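You operate a simulated robot arm through the tools that you are given. There is no shell and no other tool.

Carry out the task below with a simulated robot arm. There is one attempt and no reset: what you move stays moved.

TASK
Set right what has fallen over on the top of the steel side table. At the end: the blue carton (marked "Pasta twists"), which lies on its side on the top of the steel side table, stands upright there; the cream carton (marked "Pasta twists"), which lies on its side on the top of the steel side table, stands upright there; the small purple tub (marked "Oats") stands on top of the yellow spool; the green lamp stands where the small purple tub stood; whatever was shut is shut again. Leave all else as you found it, and nothing knocked over. Set down upright: blue carton, cream carton.

It is judged by the outcome, as a careful person would: the job done as asked, and still so three seconds after it is handed in. It fails if anything else is knocked over, pushed out of place, dropped, spilled or broken.

THE ROBOT
A 7-joint arm with a two-finger parallel gripper, fixed in place. Base frame: the origin is at the foot of the arm, x ahead of it, y to its left, z up; the work surface is at about z = 740. Units: mm, rad, N and s.
With the tool pointing down near the work surface it reaches from about 300 to 680 mm from the base axis. Its first joint turns from -1.152 to 1.152 rad. Payload 1.57 kg.
The TCP is the grasp point between the finger pads, 30 mm short of the fingertips. In the tool frame z runs along the fingers and y along their closing line. The gripper opens to 110 mm. The fingers are 24 mm wide and 12 mm thick; the gripper's body (48 by 112 mm) begins 78 mm behind the TCP.
Orientation is told as [roll, pitch, yaw] about the base's x, y, z axes, in that order, counted from this pose: with the fingers straight down and closing along the base's y, the tool's x points along the base's -x, its y along +y and its z along -z.

THE INTERFACE
- The arm moves only by the tool play_rows. Its argument "motion" is a list of rows, each a list of 6 numbers: the shift along the tool's x, y, z in mm, then the turn, a rotation vector about the tool's x, y, z in rad. In form: [[tx, ty, tz, wx, wy, wz], ...]. A call has 1 to 20 rows; each row is the pose to reach, as a shift and turn from the pose commanded when the call began, along the tool's axes at that moment. "gripper" is the finger opening in mm, from 0 to 110, set as the call begins (left out, the last holds). Rows are played at 5 a second. More than 50 mm and 0.15 rad between two rows, or a gripper value outside its range, and nothing of the call is played. A pose out of reach is approached as far as the arm can. The call stops where the force on the tool passes 40 N (or 10 N more than at its start, if that is more) or the arm is blocked; 0.2 s more then pass. The fingers move at their own pace (about 108 mm/s each) and stop on an object; they squeeze with about 42 N. The grip force told is the motor's: it shows also when the fingers shut on nothing. Time passes only in rows, and 0.2 s behind the last, so rows that repeat a pose let the fingers close. The reply holds the time, the measured pose of the TCP, the force on the tool along the base axes, the opening and the grip force, in the units named above and with some noise, with the torque about the TCP (base axes, N m) and any sound that the robot's microphone picked up, and new pictures: "views" is both (left out), scene, wrist or none.
- Cameras (640 x 400 px; columns grow to the right, rows downward): "scene" is fixed at [165.7, -403.7, 1394.5]; the picture's right is [0.74, -0.67, 0.00], its down [-0.50, -0.56, -0.66] and it looks along [0.44, 0.49, -0.75] (base axes); focal length 332 px, centre (320, 200). "wrist" rides on the gripper at [70, 16, -141] in the tool frame; the picture's right is [-0.23, 0.97, 0.00], its down [-0.85, -0.20, -0.48] and it looks along [-0.47, -0.11, 0.88] (tool axes); focal length 222 px, centre (320, 200). There is no depth. A picture from a camera that has moved, and an enlarged one, comes with that camera's place and axes in the base frame and with its lens. The place of the scene camera against the robot may be out by one fixed shift of up to 12 mm in any direction.
- inspect(camera, box): a new picture of the part [left, top, right, bottom] of that camera's present view, enlarged. No time passes.
- job_done(): hands the job in; it is judged then, once.

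Nothing tells you positions but the pictures and the camera data. Unless the task says otherwise, let go and move clear before handing in.

The tools are called as name(argument=value, ...) on one line, values as JSON. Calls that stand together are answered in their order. play_rows: Moves the arm, as the interface text tells. Its arguments: {"type":"object","properties":{"motion":{"type":"array"},"gripper":{"type":"number"},"views":{"type":"string","enum":["both","scene","wrist","none"]}},"required":["motion"]} The other tools are called the same way: inspect (camera, box) takes an enlarged picture of a part of a camera's view; job_done () hands the job in.

At the start:

```text
clock: 0.0
position: [352.3, 88.9, 1026.7]
tool_rot: [0.0, 0.0, 0.0]
wrist_force: [0.1, 0.5, 0.3]
moment: [0.02, 0.01, 0.03]
width: 109.9
gripper_force: 0.0
```

scene: 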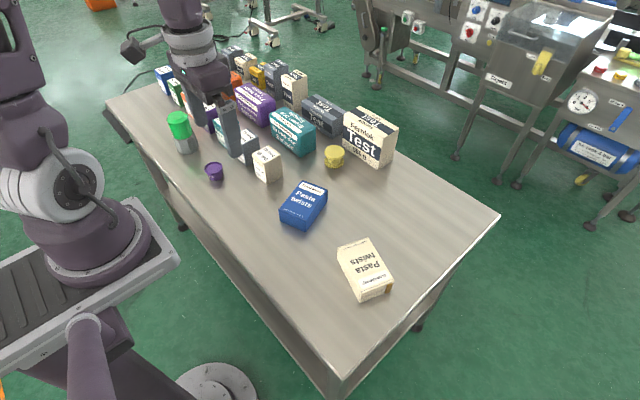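
wrist: 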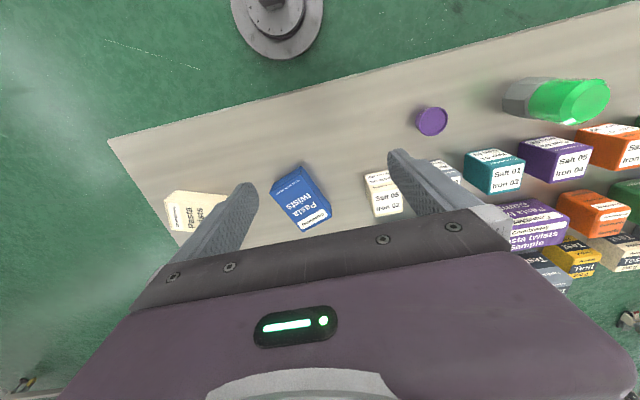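

I see the steel table with the blue and cream cartons lying at the right/near end, the purple tub, the yellow spool and the green lamp on the left. I'll look closer before moving.

inspect(camera="scene", box=[240, 100, 420, 320])

inspect(camera="scene", box=[140, 60, 300, 200])

inspect(camera="wrist", box=[100, 60, 640, 300])

```text
1.82 times, centred on (330, 210) of scene
camera zoom: at [165.7, -403.7, 1394.5], right [0.74, -0.67, 0.0], down [-0.5, -0.56, -0.66], along [0.44, 0.49, -0.75], focal length 603 px, centre (302, 182)
```

zoom: 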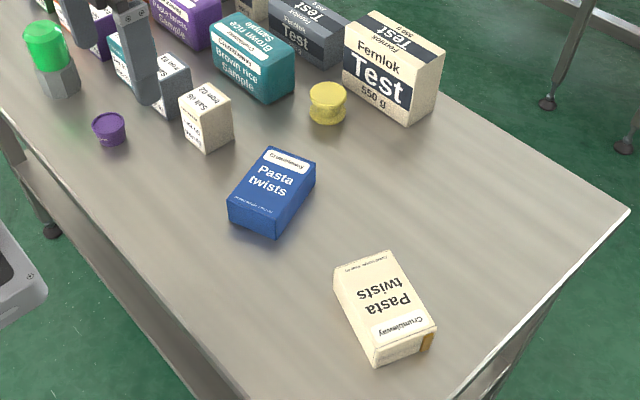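

```text
2.86 times, centred on (220, 130) of scene
camera zoom: at [165.7, -403.7, 1394.5], right [0.74, -0.67, 0.0], down [-0.5, -0.56, -0.66], along [0.44, 0.49, -0.75], focal length 948 px, centre (606, 400)
```

zoom: 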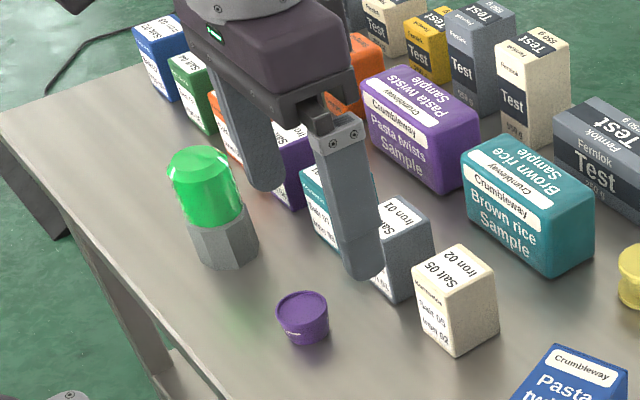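

```text
1.19 times, centred on (370, 180) of wrist
camera zoom: at [281.6, 105.7, 1167.7], right [0.23, 0.97, 0.0], down [0.85, -0.2, 0.48], along [0.47, -0.11, -0.88], focal length 263 px, centre (261, 224)
```

zoom: 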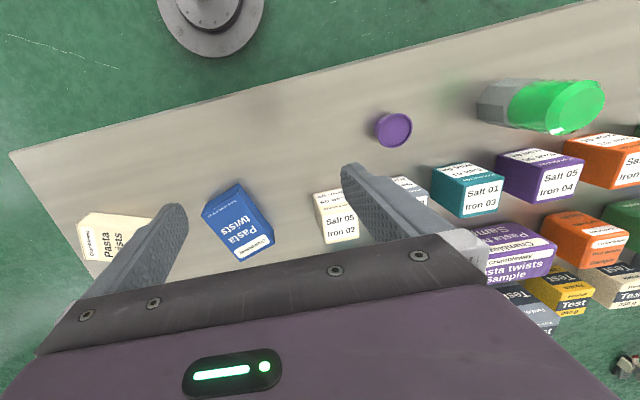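

The zooms are sharp, so I'll use tight ones to measure each object from both cameras before moving.

inspect(camera="wrist", box=[255, 150, 345, 240])

inspect(camera="wrist", box=[150, 170, 250, 260])

inspect(camera="scene", box=[270, 170, 340, 240])

inspect(camera="scene", box=[325, 230, 405, 310])

inspect(camera="scene", box=[300, 130, 370, 190])

inspect(camera="scene", box=[160, 105, 240, 190])

inspect(camera="wrist", box=[410, 60, 630, 200])

```text
4.44 times, centred on (300, 195) of wrist
camera zoom: at [281.6, 105.7, 1167.7], right [0.23, 0.97, 0.0], down [0.85, -0.2, 0.48], along [0.47, -0.11, -0.88], focal length 987 px, centre (409, 222)
```

zoom: 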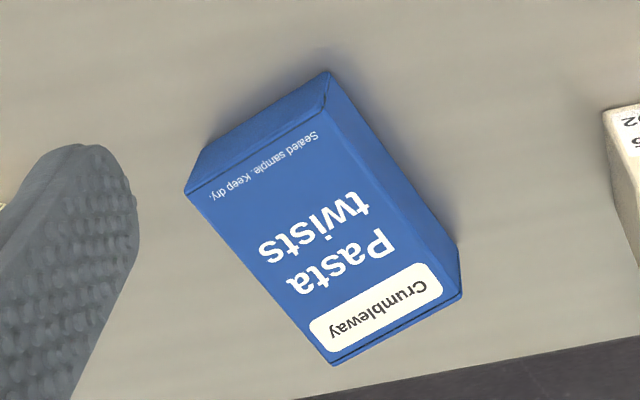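

```text
4.44 times, centred on (200, 215) of wrist
camera zoom: at [281.6, 105.7, 1167.7], right [0.23, 0.97, 0.0], down [0.85, -0.2, 0.48], along [0.47, -0.11, -0.88], focal length 987 px, centre (853, 133)
```

zoom: 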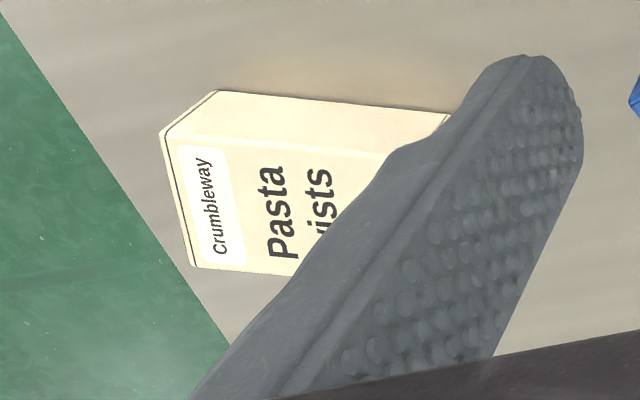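

```text
5.71 times, centred on (305, 205) of scene
camera zoom: at [165.7, -403.7, 1394.5], right [0.74, -0.67, 0.0], down [-0.5, -0.56, -0.66], along [0.44, 0.49, -0.75], focal length 1896 px, centre (406, 171)
```

zoom: 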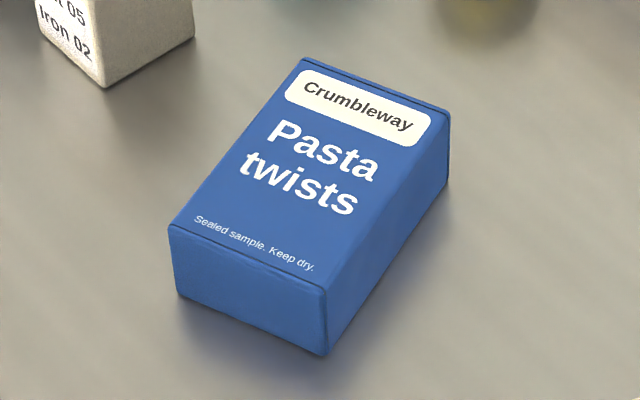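

```text
5.00 times, centred on (365, 270) of scene
camera zoom: at [165.7, -403.7, 1394.5], right [0.74, -0.67, 0.0], down [-0.5, -0.56, -0.66], along [0.44, 0.49, -0.75], focal length 1659 px, centre (95, -150)
```

zoom: 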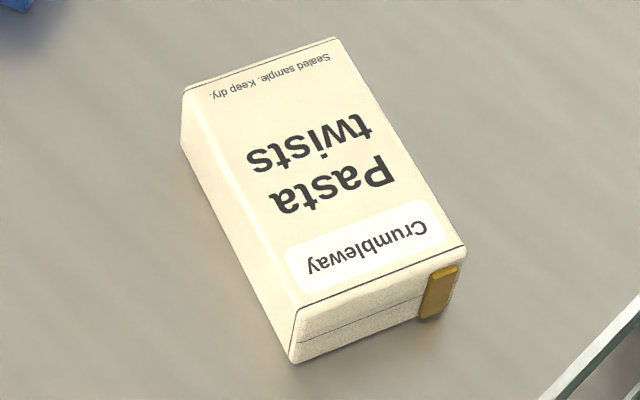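

```text
6.67 times, centred on (335, 160) of scene
camera zoom: at [165.7, -403.7, 1394.5], right [0.74, -0.67, 0.0], down [-0.5, -0.56, -0.66], along [0.44, 0.49, -0.75], focal length 2212 px, centre (220, 467)
```

zoom: 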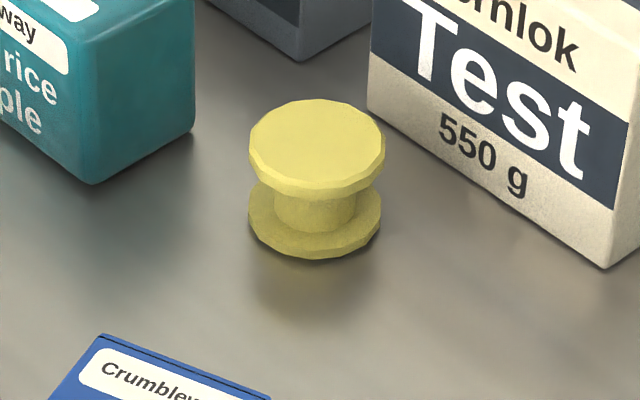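

```text
4.71 times, centred on (200, 148) of scene
camera zoom: at [165.7, -403.7, 1394.5], right [0.74, -0.67, 0.0], down [-0.5, -0.56, -0.66], along [0.44, 0.49, -0.75], focal length 1561 px, centre (885, 447)
```

zoom: 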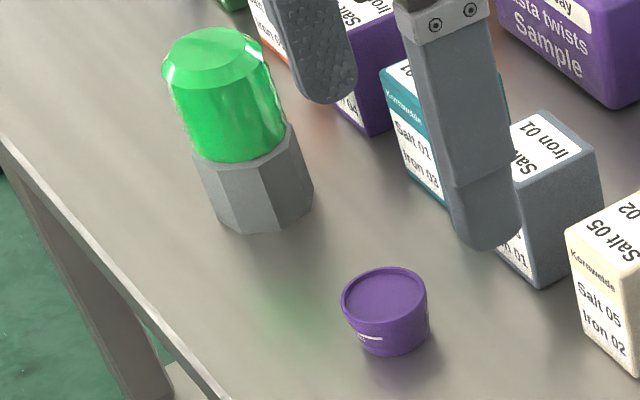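

```text
2.86 times, centred on (520, 130) of wrist
camera zoom: at [281.6, 105.7, 1167.7], right [0.23, 0.97, 0.0], down [0.85, -0.2, 0.48], along [0.47, -0.11, -0.88], focal length 635 px, centre (-251, 400)
```

zoom: 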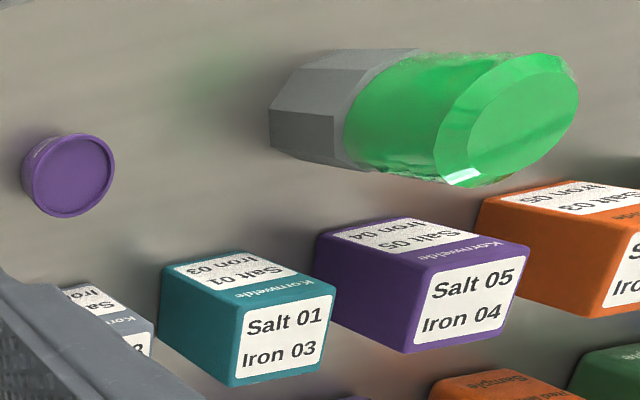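

The cartons are about 110×73×49 mm. Blue sits near (487, 20) with its header end pointing away from the robot, and cream near (466, -204) with its header end towards -y. The tub is near (389, 277), the spool near (672, 101) and the lamp near (390, 432). I'll hover over the tub first to refine its position.

play_rows(motion=[[-9, 47, 25, 0, 0, 0], [-18, 94, 50, 0, 0, 0], [-28, 141, 80, 0, 0, 0], [-37, 188, 110, 0, 0, 0], [-37, 188, 126, 0, 0, 0], [-37, 188, 126, 0, 0, 0]], gripper=90)

```text
refused: row 1 steps farther than a row can; nothing moved
```

The first step was slightly too long, so nothing moved. I'll resend it with smaller steps.

play_rows(motion=[[-8, 35, 20, 0, 0, 0], [-16, 70, 40, 0, 0, 0], [-24, 108, 60, 0, 0, 0], [-30, 146, 85, 0, 0, 0], [-37, 180, 110, 0, 0, 0], [-37, 188, 126, 0, 0, 0], [-37, 188, 126, 0, 0, 0]], gripper=90)

```text
clock: 1.6
position: [392.1, 276.6, 899.8]
tool_rot: [0.0, 0.001, 0.001]
wrist_force: [0.4, -1.1, 0.7]
moment: [-0.01, 0.01, 0.0]
width: 89.8
gripper_force: 0.0
camera wrist: at [320.7, 292.8, 1041.9], right [0.23, 0.97, 0.0], down [0.86, -0.2, 0.48], along [0.47, -0.11, -0.88], focal length 222 px, centre (320, 200)
```

scene: 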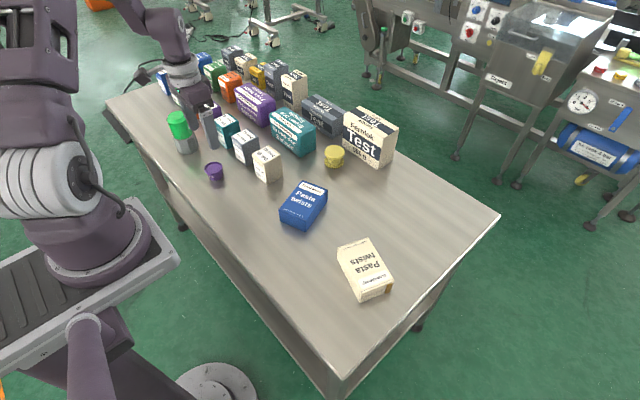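
wrist: 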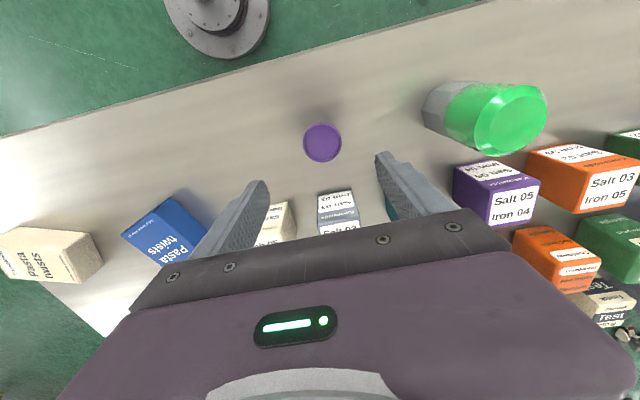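

The tub is nearly under the tool. I'll zoom in to get its exact centre and the space around it.

inspect(camera="wrist", box=[290, 110, 360, 175])

inspect(camera="wrist", box=[410, 60, 560, 170])

inspect(camera="scene", box=[195, 150, 240, 190])

```text
6.15 times, centred on (325, 142) of wrist
camera zoom: at [320.7, 292.8, 1041.9], right [0.23, 0.97, 0.0], down [0.86, -0.2, 0.48], along [0.47, -0.11, -0.88], focal length 1367 px, centre (289, 554)
```

zoom: 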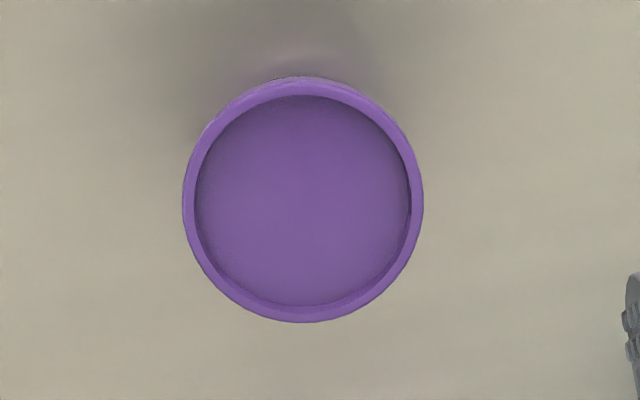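

```text
3.64 times, centred on (485, 115) of wrist
camera zoom: at [320.7, 292.8, 1041.9], right [0.23, 0.97, 0.0], down [0.86, -0.2, 0.48], along [0.47, -0.11, -0.88], focal length 808 px, centre (-280, 509)
```

zoom: 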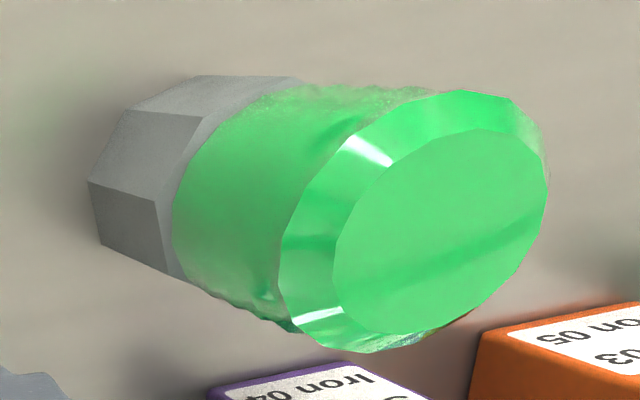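

```text
10.00 times, centred on (218, 170) of scene
camera zoom: at [165.7, -403.6, 1394.5], right [0.74, -0.67, 0.0], down [-0.5, -0.56, -0.66], along [0.44, 0.49, -0.75], focal length 3318 px, centre (1345, 500)
```

zoom: 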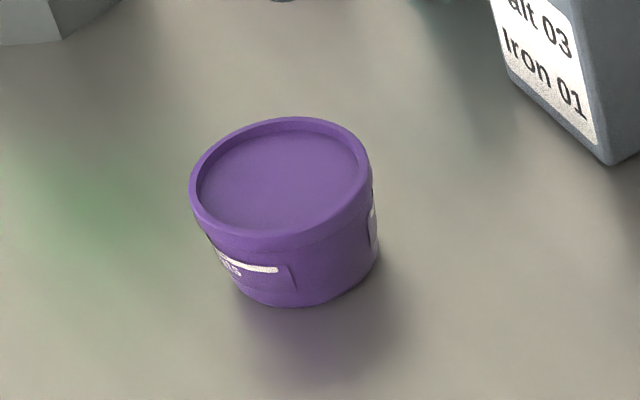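

The tub centre is about (389.5, 279.5), with the rim about 48 mm across at z≈770. The surroundings are clear, so I'll descend with the fingers straddling it along y.

play_rows(motion=[[1, 2.8, 30, 0, 0, 0], [1, 2.8, 60, 0, 0, 0], [1, 2.8, 80, 0, 0, 0], [1, 2.8, 95, 0, 0, 0], [1, 2.8, 105, 0, 0, 0], [1, 2.8, 113, 0, 0, 0], [1, 2.8, 120, 0, 0, 0], [1, 2.8, 125, 0, 0, 0], [1, 2.8, 125, 0, 0, 0]], gripper=80)

```text
clock: 3.6
position: [389.7, 280.9, 775.6]
tool_rot: [0.0, 0.001, 0.002]
wrist_force: [0.1, -0.3, 0.1]
moment: [0.02, 0.0, 0.01]
width: 80.0
gripper_force: 0.1
camera wrist: at [318.6, 296.7, 917.2], right [0.23, 0.97, 0.0], down [0.85, -0.2, 0.48], along [0.47, -0.11, -0.88], focal length 222 px, centre (320, 200)
```

scene: 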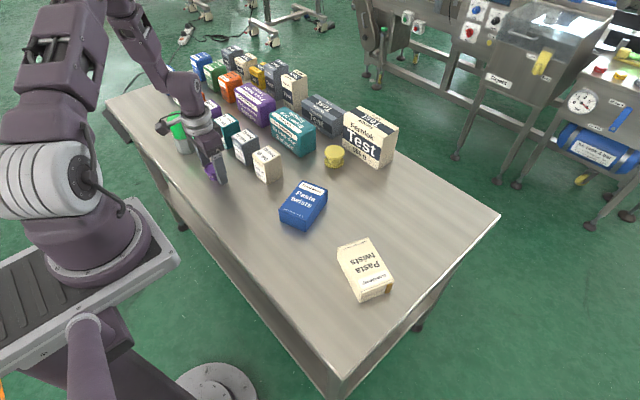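
wrist: 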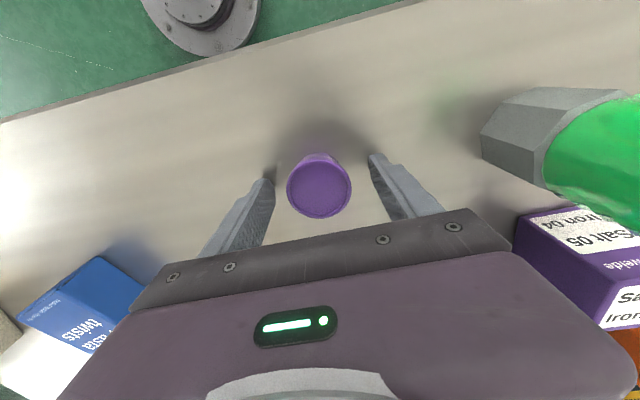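

The tub is centred between the fingers, so I'll close on it.

play_rows(motion=[[0, 0, 0, 0, 0, 0], [0, 0, 0, 0, 0, 0], [0, 0, 0, 0, 0, 0], [0, 0, 0, 0, 0, 0]], gripper=30, views="wrist")

```text
clock: 4.6
position: [389.5, 279.5, 775.2]
tool_rot: [0.0, -0.002, 0.0]
wrist_force: [-0.2, -0.5, -0.1]
moment: [-0.02, 0.04, 0.03]
width: 45.8
gripper_force: 42.1
camera wrist: at [318.6, 296.7, 917.3], right [0.23, 0.97, 0.0], down [0.85, -0.2, 0.48], along [0.47, -0.11, -0.88], focal length 222 px, centre (320, 200)
```

wrist: 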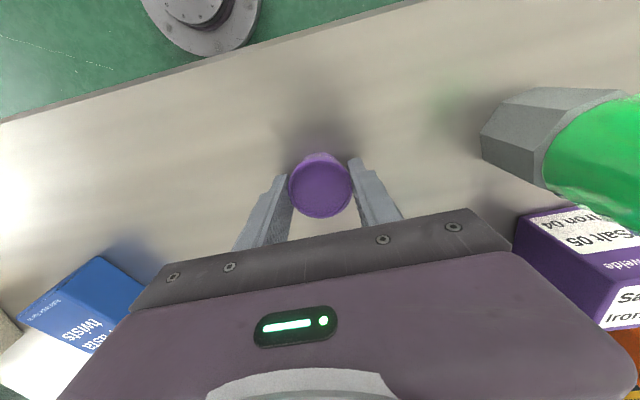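

The tub is gripped at 45.8 mm. I'll lift it and carry it over to the spool, staying high enough to clear the boxes.

play_rows(motion=[[0, 0, -10, 0, 0, 0], [0, 0, -40, 0, 0, 0], [0, 0, -80, 0, 0, 0], [0, 0, -120, 0, 0, 0], [0, 0, -160, 0, 0, 0], [0, 0, -185, 0, 0, 0], [-20, -12, -185, 0, 0, 0], [-50, -32, -185, 0, 0, 0], [-85, -54, -185, 0, 0, 0], [-120, -76, -185, 0, 0, 0], [-155, -98, -185, 0, 0, 0], [-190, -120, -185, 0, 0, 0], [-225, -142, -185, 0, 0, 0], [-255, -161, -185, 0, 0, 0], [-275, -174, -185, 0, 0, 0], [-282, -178, -185, 0, 0, 0], [-282, -178, -185, 0, 0, 0]])

```text
clock: 8.2
position: [671.7, 101.3, 958.8]
tool_rot: [0.0, -0.001, 0.0]
wrist_force: [0.9, 0.2, -0.3]
moment: [0.01, 0.0, 0.02]
width: 29.9
gripper_force: 0.1
camera wrist: at [600.8, 117.6, 1101.2], right [0.23, 0.97, 0.0], down [0.86, -0.2, 0.48], along [0.47, -0.11, -0.88], focal length 222 px, centre (320, 200)
```

scene: 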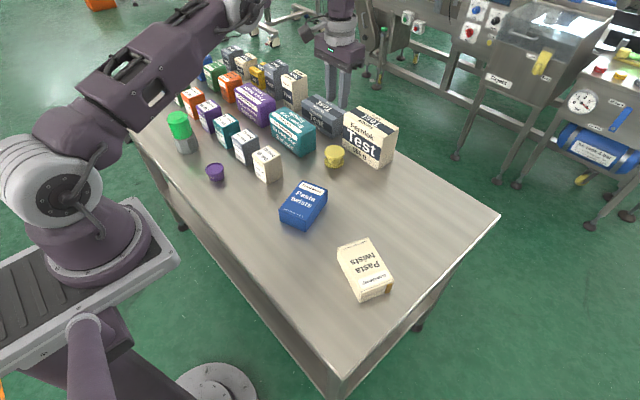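
wrist: 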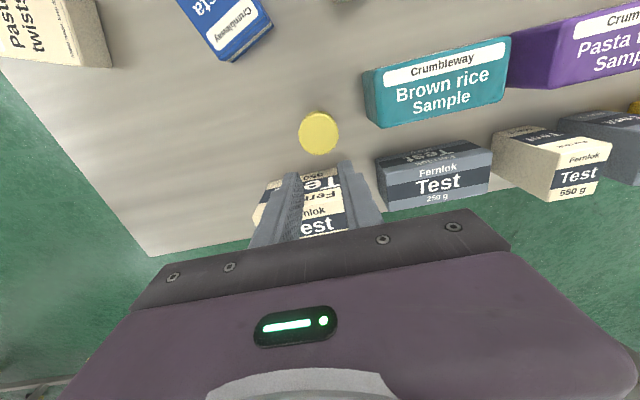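

The tub isn't in the gripper. It slipped out during the lift and appears to be still standing where it was, so I'll check it closely.

inspect(camera="scene", box=[195, 150, 240, 190])

inspect(camera="scene", box=[160, 100, 300, 200])

inspect(camera="wrist", box=[270, 90, 370, 170])

inspect(camera="wrist", box=[240, 150, 400, 250])

```text
10.00 times, centred on (218, 170) of scene
camera zoom: at [165.7, -403.7, 1394.5], right [0.74, -0.67, 0.0], down [-0.5, -0.56, -0.66], along [0.44, 0.49, -0.75], focal length 3318 px, centre (1345, 500)
```

zoom: 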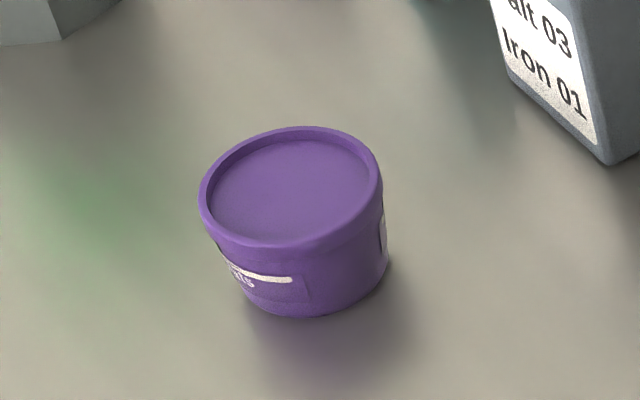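

```text
4.00 times, centred on (230, 150) of scene
camera zoom: at [165.7, -403.7, 1394.5], right [0.74, -0.67, 0.0], down [-0.5, -0.56, -0.66], along [0.44, 0.49, -0.75], focal length 1327 px, centre (680, 400)
```

zoom: 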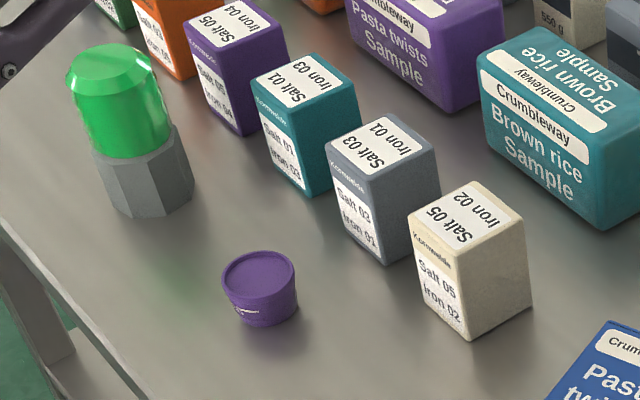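

```text
5.00 times, centred on (320, 130) of wrist
camera zoom: at [600.8, 117.6, 1101.2], right [0.23, 0.97, 0.0], down [0.86, -0.2, 0.48], along [0.47, -0.11, -0.88], focal length 1111 px, centre (320, 550)
```

zoom: 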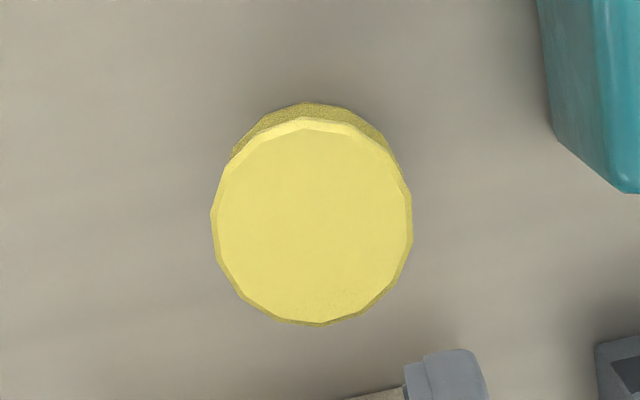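

```text
4.00 times, centred on (320, 200) of wrist
camera zoom: at [600.8, 117.6, 1101.2], right [0.23, 0.97, 0.0], down [0.86, -0.2, 0.48], along [0.47, -0.11, -0.88], focal length 888 px, centre (320, 200)
```

zoom: 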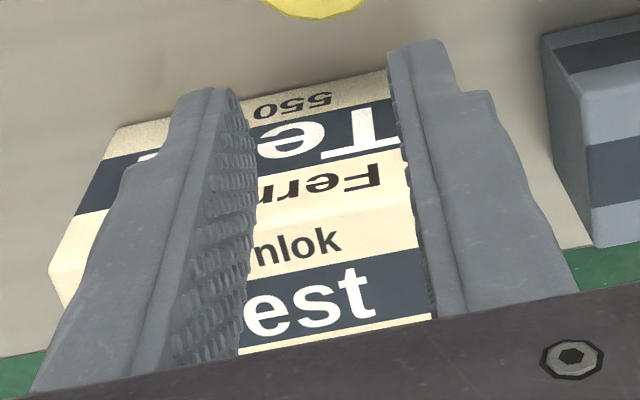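

The tub is still upright, shifted about 5 mm. From this view the spool centre is (669, 99.5). I'll go back over the tub with the gripper open and look again.

play_rows(motion=[[15, 9, 0, 0, 0, 0], [50, 31, 0, 0, 0, 0], [88, 54, 0, 0, 0, 0], [126, 77, 0, 0, 0, 0], [164, 100, 0, 0, 0, 0], [202, 123, 0, 0, 0, 0], [240, 146, 10, 0, 0, 0], [268, 164, 30, 0, 0, 0], [282, 173, 60, 0, 0, 0], [282, 173, 90, 0, 0, 0], [282, 173, 100, 0, 0, 0], [282, 173, 100, 0, 0, 0]], gripper=80, views="wrist")

inspect(camera="wrist", box=[280, 110, 360, 180])

```text
clock: 10.8
position: [388.6, 274.6, 860.3]
tool_rot: [0.0, 0.0, 0.0]
wrist_force: [-0.6, 0.6, 0.0]
moment: [0.03, 0.04, -0.04]
width: 79.7
gripper_force: 0.1
camera wrist: at [317.0, 290.1, 1002.1], right [0.23, 0.97, 0.0], down [0.86, -0.2, 0.48], along [0.47, -0.11, -0.88], focal length 222 px, centre (320, 200)
```

wrist: 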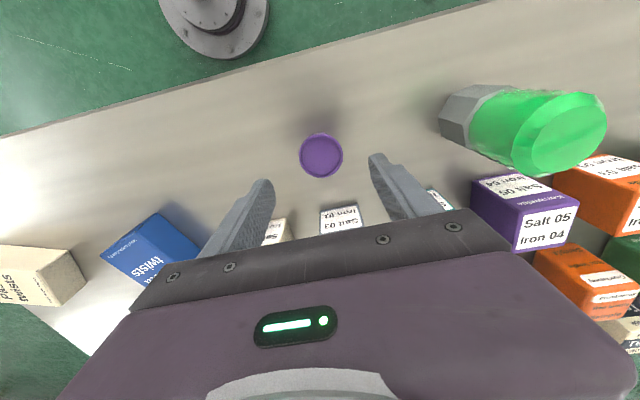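

```text
5.71 times, centred on (320, 145) of wrist
camera zoom: at [317.0, 290.1, 1002.1], right [0.23, 0.97, 0.0], down [0.86, -0.2, 0.48], along [0.47, -0.11, -0.88], focal length 1269 px, centre (320, 514)
```

zoom: 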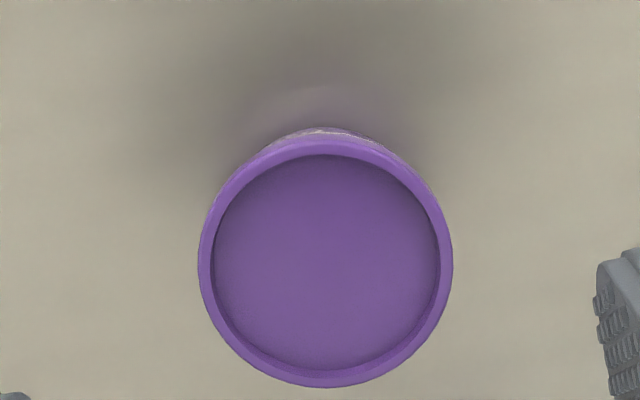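

The tub is now at about (389, 274.3). I'll grasp it again a bit lower and lift very slowly to see what happens.

play_rows(motion=[[0, 0, 25, 0, 0, 0], [0, 0, 50, 0, 0, 0], [0, 0, 65, 0, 0, 0], [0, 0, 75, 0, 0, 0], [0, 0, 82, 0, 0, 0], [0, 0, 87.5, 0, 0, 0], [0, 0, 87.5, 0, 0, 0]], gripper=80, views="both")

inspect(camera="wrist", box=[250, 130, 390, 230])

inspect(camera="scene", box=[180, 130, 260, 200])

```text
clock: 12.4
position: [388.8, 275.9, 772.9]
tool_rot: [0.0, 0.0, 0.0]
wrist_force: [1.2, 0.0, 1.1]
moment: [-0.02, -0.01, 0.01]
width: 80.1
gripper_force: 0.0
camera wrist: at [317.7, 291.3, 914.2], right [0.23, 0.97, 0.0], down [0.86, -0.2, 0.48], along [0.47, -0.11, -0.88], focal length 222 px, centre (320, 200)
```

scene: 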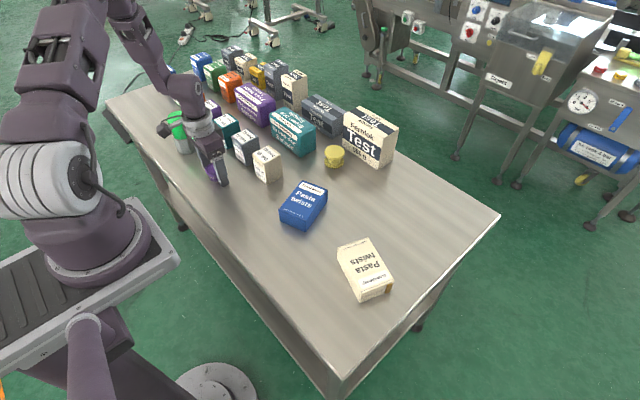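
wrist: 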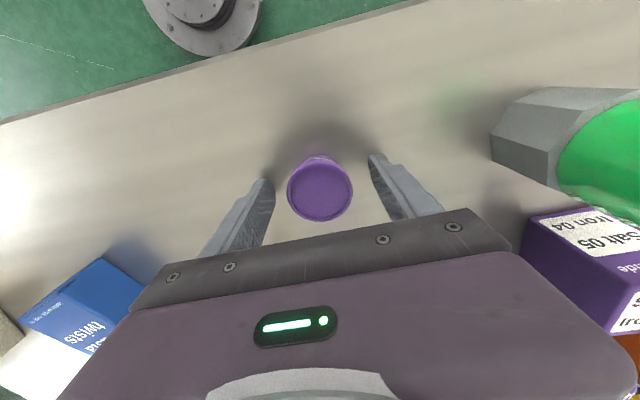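

```text
4.00 times, centred on (320, 180) of wrist
camera zoom: at [317.7, 291.3, 914.2], right [0.23, 0.97, 0.0], down [0.86, -0.2, 0.48], along [0.47, -0.11, -0.88], focal length 888 px, centre (320, 280)
```

zoom: 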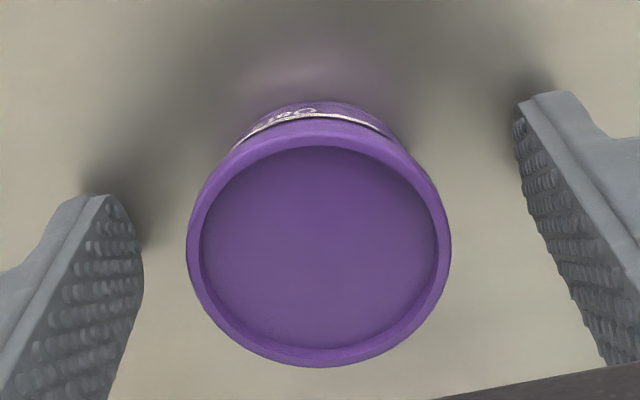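

```text
5.71 times, centred on (220, 165) of scene
camera zoom: at [165.7, -403.7, 1394.5], right [0.74, -0.67, 0.0], down [-0.5, -0.56, -0.66], along [0.44, 0.49, -0.75], focal length 1896 px, centre (891, 400)
```

zoom: 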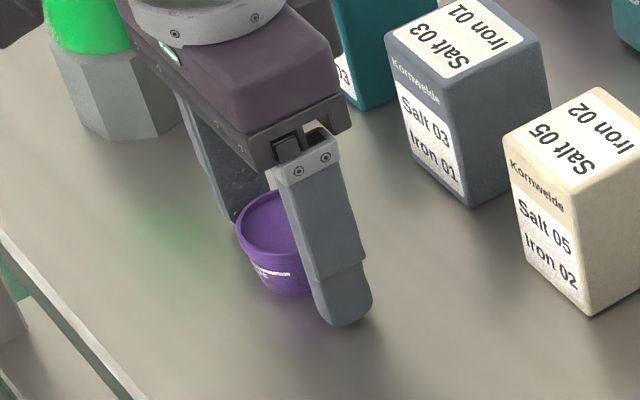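

The tub is well centred. I'll close the gripper, wait longer, then lift 12 mm slowly.

play_rows(motion=[[0, 0, 0, 0, 0, 0], [0, 0, 0, 0, 0, 0], [0, 0, 0, 0, 0, 0], [0, 0, 0, 0, 0, 0], [0, 0, 0, 0, 0, 0], [0, 0, -2, 0, 0, 0], [0, 0, -4, 0, 0, 0], [0, 0, -6, 0, 0, 0], [0, 0, -8, 0, 0, 0], [0, 0, -10, 0, 0, 0], [0, 0, -12, 0, 0, 0]], gripper=0, views="both")

inspect(camera="wrist", box=[250, 130, 390, 230])

inspect(camera="scene", box=[180, 130, 260, 200])

```text
clock: 14.8
position: [388.2, 274.7, 784.9]
tool_rot: [0.001, 0.0, 0.001]
wrist_force: [0.4, -0.5, -0.7]
moment: [-0.02, -0.01, 0.02]
width: 46.2
gripper_force: 42.2
camera wrist: at [317.5, 291.4, 926.2], right [0.23, 0.97, 0.0], down [0.86, -0.2, 0.48], along [0.47, -0.11, -0.88], focal length 222 px, centre (320, 200)
```

scene: 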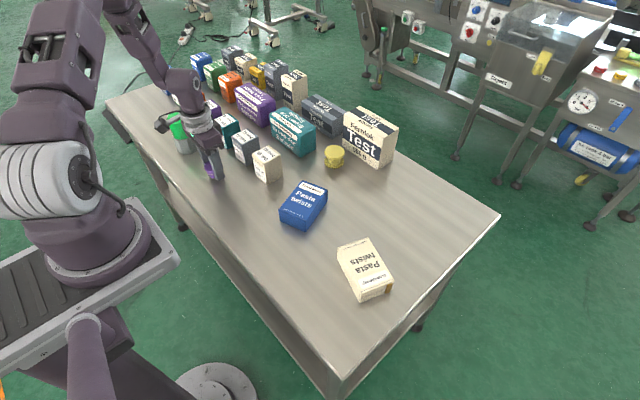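
wrist: 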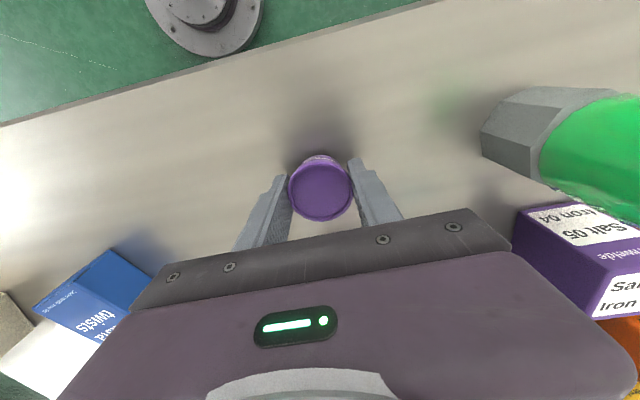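

```text
4.00 times, centred on (320, 180) of wrist
camera zoom: at [317.5, 291.4, 926.2], right [0.23, 0.97, 0.0], down [0.86, -0.2, 0.48], along [0.47, -0.11, -0.88], focal length 888 px, centre (320, 280)
```

zoom: 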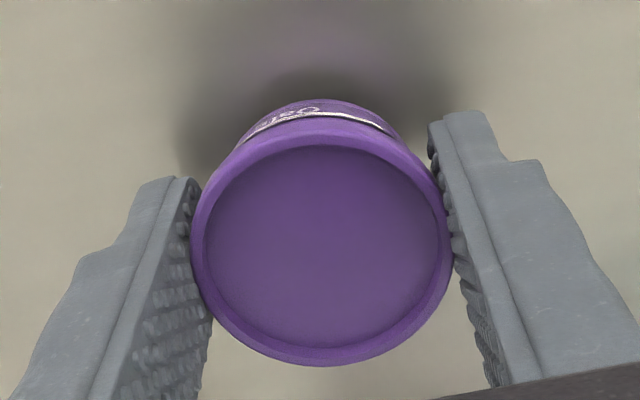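

```text
5.71 times, centred on (220, 165) of scene
camera zoom: at [165.7, -403.7, 1394.5], right [0.74, -0.67, 0.0], down [-0.5, -0.56, -0.66], along [0.44, 0.49, -0.75], focal length 1896 px, centre (891, 400)
```

zoom: 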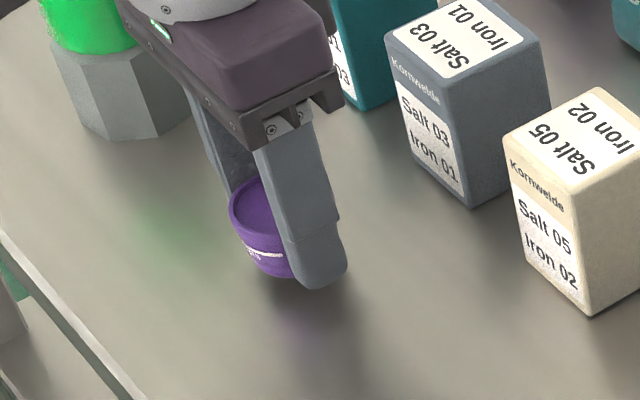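

This time it came up with the gripper. I'll lift further at a gentle pace and check it again.

play_rows(motion=[[0, 0, -4, 0, 0, 0], [0, 0, -9, 0, 0, 0], [0, 0, -15, 0, 0, 0], [0, 0, -22, 0, 0, 0], [0, 0, -30, 0, 0, 0], [0, 0, -38, 0, 0, 0], [0, 0, -46, 0, 0, 0], [0, 0, -54, 0, 0, 0], [0, 0, -60, 0, 0, 0], [0, 0, -64, 0, 0, 0]], gripper=0, views="wrist")

inspect(camera="wrist", box=[250, 130, 390, 230])

inspect(camera="scene", box=[180, 110, 260, 190])

```text
clock: 17.0
position: [388.3, 275.6, 849.1]
tool_rot: [0.001, 0.0, -0.002]
wrist_force: [0.8, -0.5, -0.6]
moment: [0.0, -0.02, -0.03]
width: 46.3
gripper_force: 42.5
camera wrist: at [317.7, 291.2, 990.5], right [0.23, 0.97, 0.0], down [0.86, -0.2, 0.48], along [0.47, -0.11, -0.88], focal length 222 px, centre (320, 200)
```

wrist: 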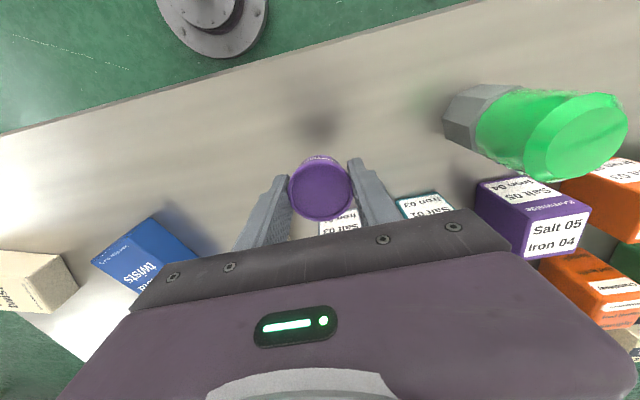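

```text
4.00 times, centred on (320, 180) of wrist
camera zoom: at [317.7, 291.2, 990.5], right [0.23, 0.97, 0.0], down [0.86, -0.2, 0.48], along [0.47, -0.11, -0.88], focal length 888 px, centre (320, 280)
```

zoom: 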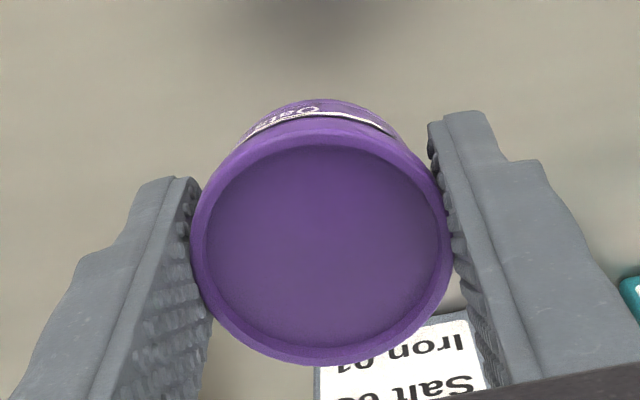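

```text
5.00 times, centred on (220, 150) of scene
camera zoom: at [165.7, -403.7, 1394.5], right [0.74, -0.67, 0.0], down [-0.5, -0.56, -0.66], along [0.44, 0.49, -0.75], focal length 1659 px, centre (820, 450)
```

zoom: 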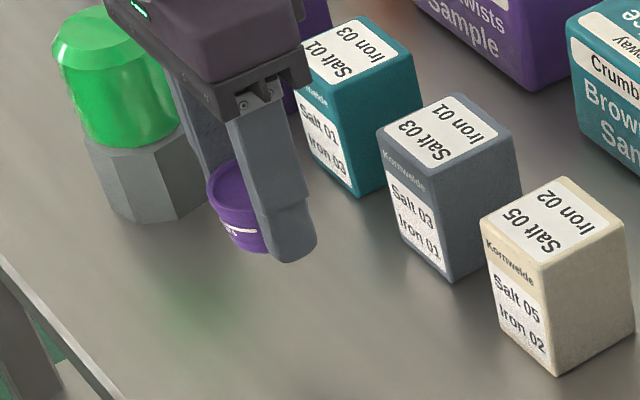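

It's held firmly. Next I'll raise it and carry it gently to above the spool.

play_rows(motion=[[0, 0, -8, 0, 0, 0], [0, 0, -24, 0, 0, 0], [0, 0, -44, 0, 0, 0], [0, 0, -62, 0, 0, 0], [0, 0, -76, 0, 0, 0], [-8, -5, -81, 0, 0, 0], [-24, -15, -81, 0, 0, 0], [-46, -29, -81, 0, 0, 0], [-70, -44, -81, 0, 0, 0], [-94, -59, -81, 0, 0, 0], [-118, -74, -81, 0, 0, 0], [-142, -89, -81, 0, 0, 0], [-166, -104, -81, 0, 0, 0], [-190, -119, -81, 0, 0, 0], [-214, -134, -81, 0, 0, 0], [-238, -149, -81, 0, 0, 0], [-258, -162, -81, 0, 0, 0], [-272, -170, -81, 0, 0, 0], [-280.5, -175.5, -81, 0, 0, 0], [-280.5, -175.5, -81, 0, 0, 0]], gripper=0)

inspect(camera="wrist", box=[260, 100, 380, 220])

inspect(camera="scene", box=[270, 80, 410, 190])

```text
clock: 21.2
position: [669.9, 101.7, 929.7]
tool_rot: [0.0, 0.0, 0.0]
wrist_force: [0.2, 0.3, -0.9]
moment: [0.0, 0.01, -0.05]
width: 45.9
gripper_force: 42.5
camera wrist: at [598.4, 117.0, 1071.1], right [0.23, 0.97, 0.0], down [0.86, -0.2, 0.48], along [0.47, -0.11, -0.88], focal length 222 px, centre (320, 200)
```

scene: 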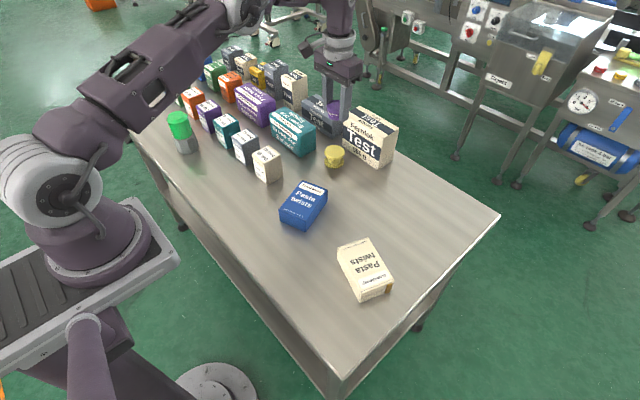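
wrist: 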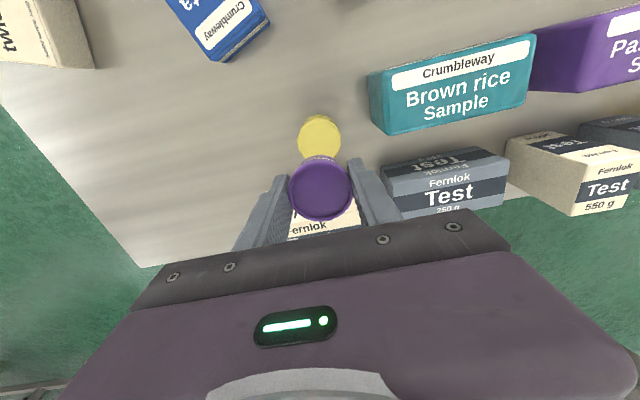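

```text
3.33 times, centred on (320, 160) of wrist
camera zoom: at [598.4, 117.0, 1071.1], right [0.23, 0.97, 0.0], down [0.86, -0.2, 0.48], along [0.47, -0.11, -0.88], focal length 740 px, centre (320, 333)
```

zoom: 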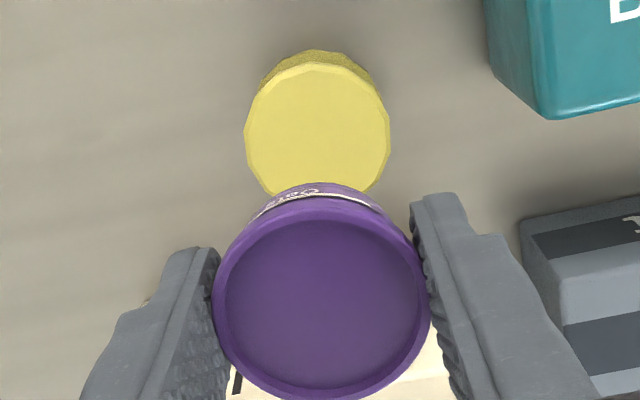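

```text
3.64 times, centred on (340, 135) of scene
camera zoom: at [165.7, -403.7, 1394.5], right [0.74, -0.67, 0.0], down [-0.5, -0.56, -0.66], along [0.44, 0.49, -0.75], focal length 1206 px, centre (247, 436)
```

zoom: 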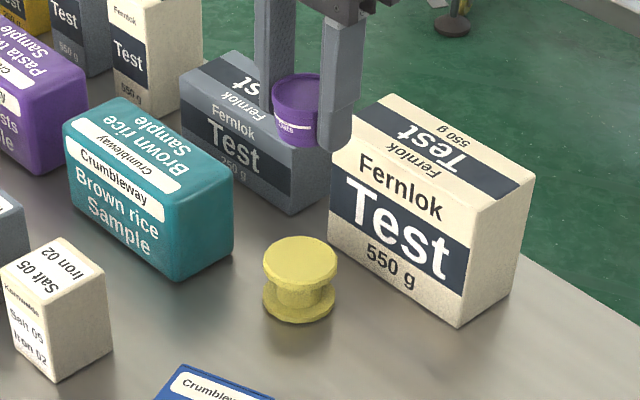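

The tub is held and nearly aligned, needing about +1.4 mm in x and -1.7 mm in y. I'll descend to just above the spool.

play_rows(motion=[[-1.4, -1.7, 10, 0, 0, 0], [-1.4, -1.7, 30, 0, 0, 0], [-1.4, -1.7, 52, 0, 0, 0], [-1.4, -1.7, 72, 0, 0, 0], [-1.4, -1.7, 88, 0, 0, 0], [-1.4, -1.7, 98, 0, 0, 0], [-1.4, -1.7, 105, 0, 0, 0], [-1.4, -1.7, 105, 0, 0, 0]], gripper=0)

inspect(camera="wrist", box=[260, 110, 380, 230])

inspect(camera="scene", box=[300, 110, 380, 180])

```text
clock: 23.0
position: [670.1, 96.9, 824.2]
tool_rot: [0.001, 0.001, 0.001]
wrist_force: [-0.7, 0.0, -0.2]
moment: [0.01, 0.04, 0.0]
width: 46.0
gripper_force: 41.8
camera wrist: at [599.4, 114.0, 965.8], right [0.23, 0.97, 0.0], down [0.85, -0.2, 0.48], along [0.47, -0.11, -0.88], focal length 222 px, centre (320, 200)
```

scene: 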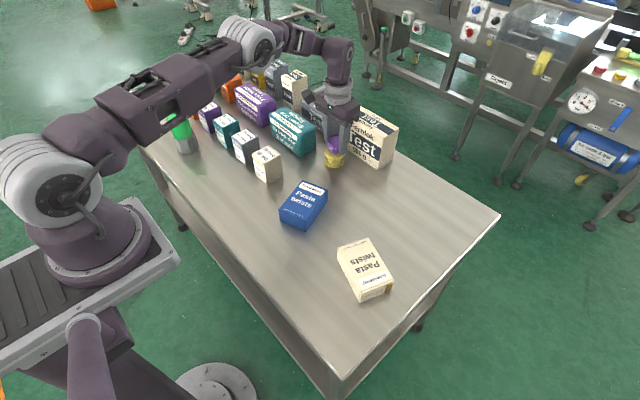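
wrist: 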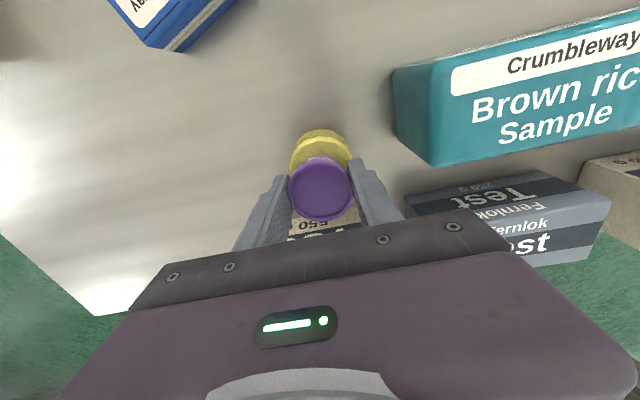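

```text
3.33 times, centred on (320, 170) of wrist
camera zoom: at [599.4, 114.0, 965.8], right [0.23, 0.97, 0.0], down [0.85, -0.2, 0.48], along [0.47, -0.11, -0.88], focal length 740 px, centre (320, 300)
```

zoom: 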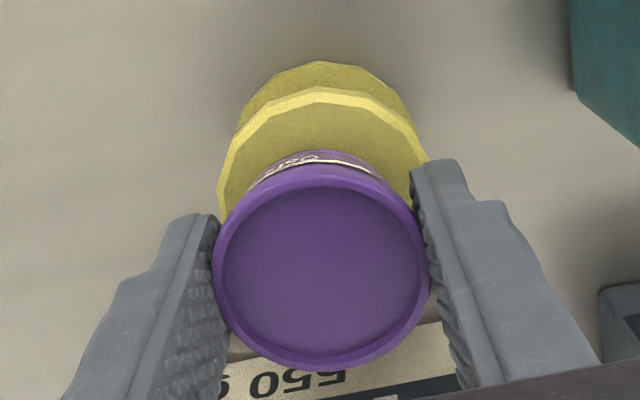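

```text
5.71 times, centred on (340, 145) of scene
camera zoom: at [165.7, -403.7, 1394.5], right [0.74, -0.67, 0.0], down [-0.5, -0.56, -0.66], along [0.44, 0.49, -0.75], focal length 1896 px, centre (206, 514)
```

zoom: 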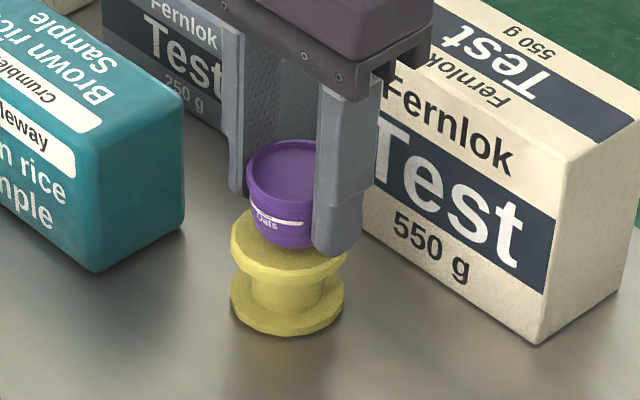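

Alignment looks good in both views. I'll lower in small steps and watch the force.

play_rows(motion=[[0, 0, 2, 0, 0, 0], [0, 0, 4, 0, 0, 0], [0, 0, 6, 0, 0, 0], [0, 0, 8, 0, 0, 0], [0, 0, 8, 0, 0, 0]], gripper=0, views="none")

inspect(camera="scene", box=[315, 125, 360, 175])

```text
clock: 24.2
position: [671.0, 98.8, 816.3]
tool_rot: [0.0, -0.002, 0.0]
wrist_force: [0.1, -0.6, 5.4]
moment: [0.08, 0.02, -0.01]
width: 45.9
gripper_force: 41.8
```

```text
8.00 times, centred on (338, 150) of scene
camera zoom: at [165.6, -403.7, 1394.6], right [0.74, -0.67, 0.0], down [-0.5, -0.56, -0.66], along [0.44, 0.49, -0.75], focal length 2654 px, centre (180, 600)
```

zoom: 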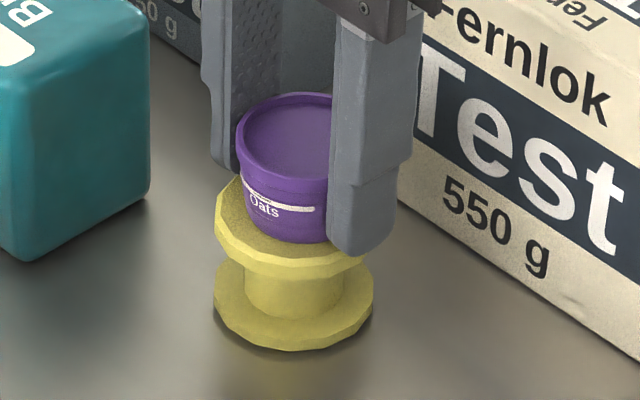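

There is 5.4 N of contact, so the tub is resting on the spool. I'll open the gripper and let it settle before rising.

play_rows(motion=[[0, 0, 0, 0, 0, 0], [0, 0, 0, 0, 0, 0], [0, 0, 0, 0, 0, 0], [0, 0, 0, 0, 0, 0]], gripper=68)

inspect(camera="scene", box=[315, 125, 360, 175])

inspect(camera="wrist", box=[260, 110, 380, 230])

```text
clock: 25.2
position: [670.2, 98.3, 815.8]
tool_rot: [-0.001, -0.001, 0.0]
wrist_force: [0.6, -0.9, 0.4]
moment: [0.01, 0.02, 0.01]
width: 68.2
gripper_force: 0.2
camera wrist: at [599.1, 114.4, 958.1], right [0.23, 0.97, 0.0], down [0.85, -0.2, 0.48], along [0.47, -0.11, -0.88], focal length 222 px, centre (320, 200)
```

scene: 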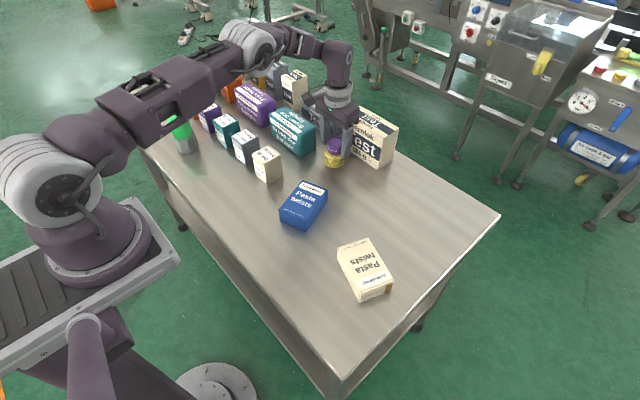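
wrist: 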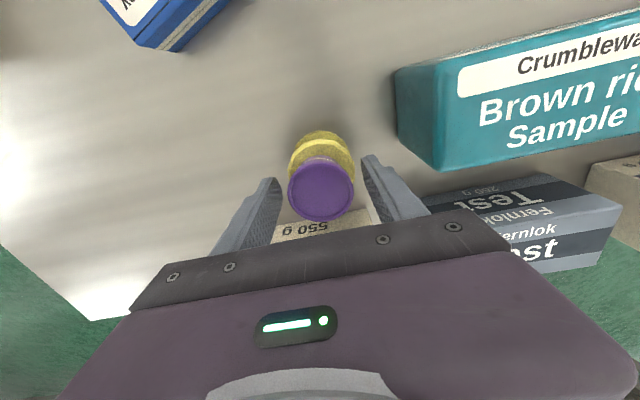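

```text
8.00 times, centred on (338, 150) of scene
camera zoom: at [165.7, -403.7, 1394.5], right [0.74, -0.67, 0.0], down [-0.5, -0.56, -0.66], along [0.44, 0.49, -0.75], focal length 2654 px, centre (180, 600)
```

zoom: 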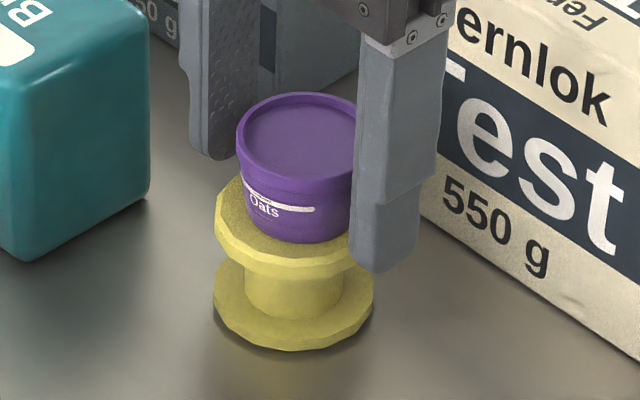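

```text
3.33 times, centred on (320, 170) of wrist
camera zoom: at [599.1, 114.4, 958.1], right [0.23, 0.97, 0.0], down [0.85, -0.2, 0.48], along [0.47, -0.11, -0.88], focal length 740 px, centre (320, 300)
```

zoom: 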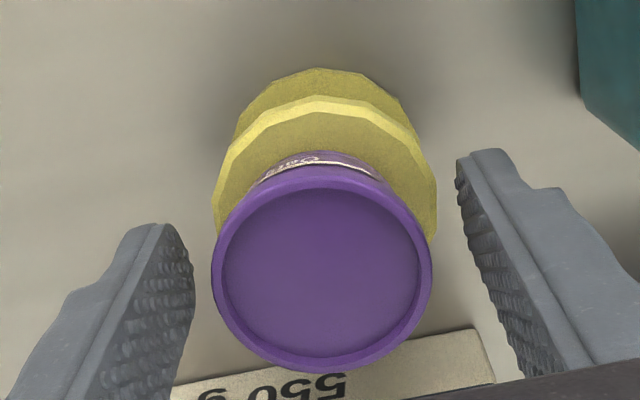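

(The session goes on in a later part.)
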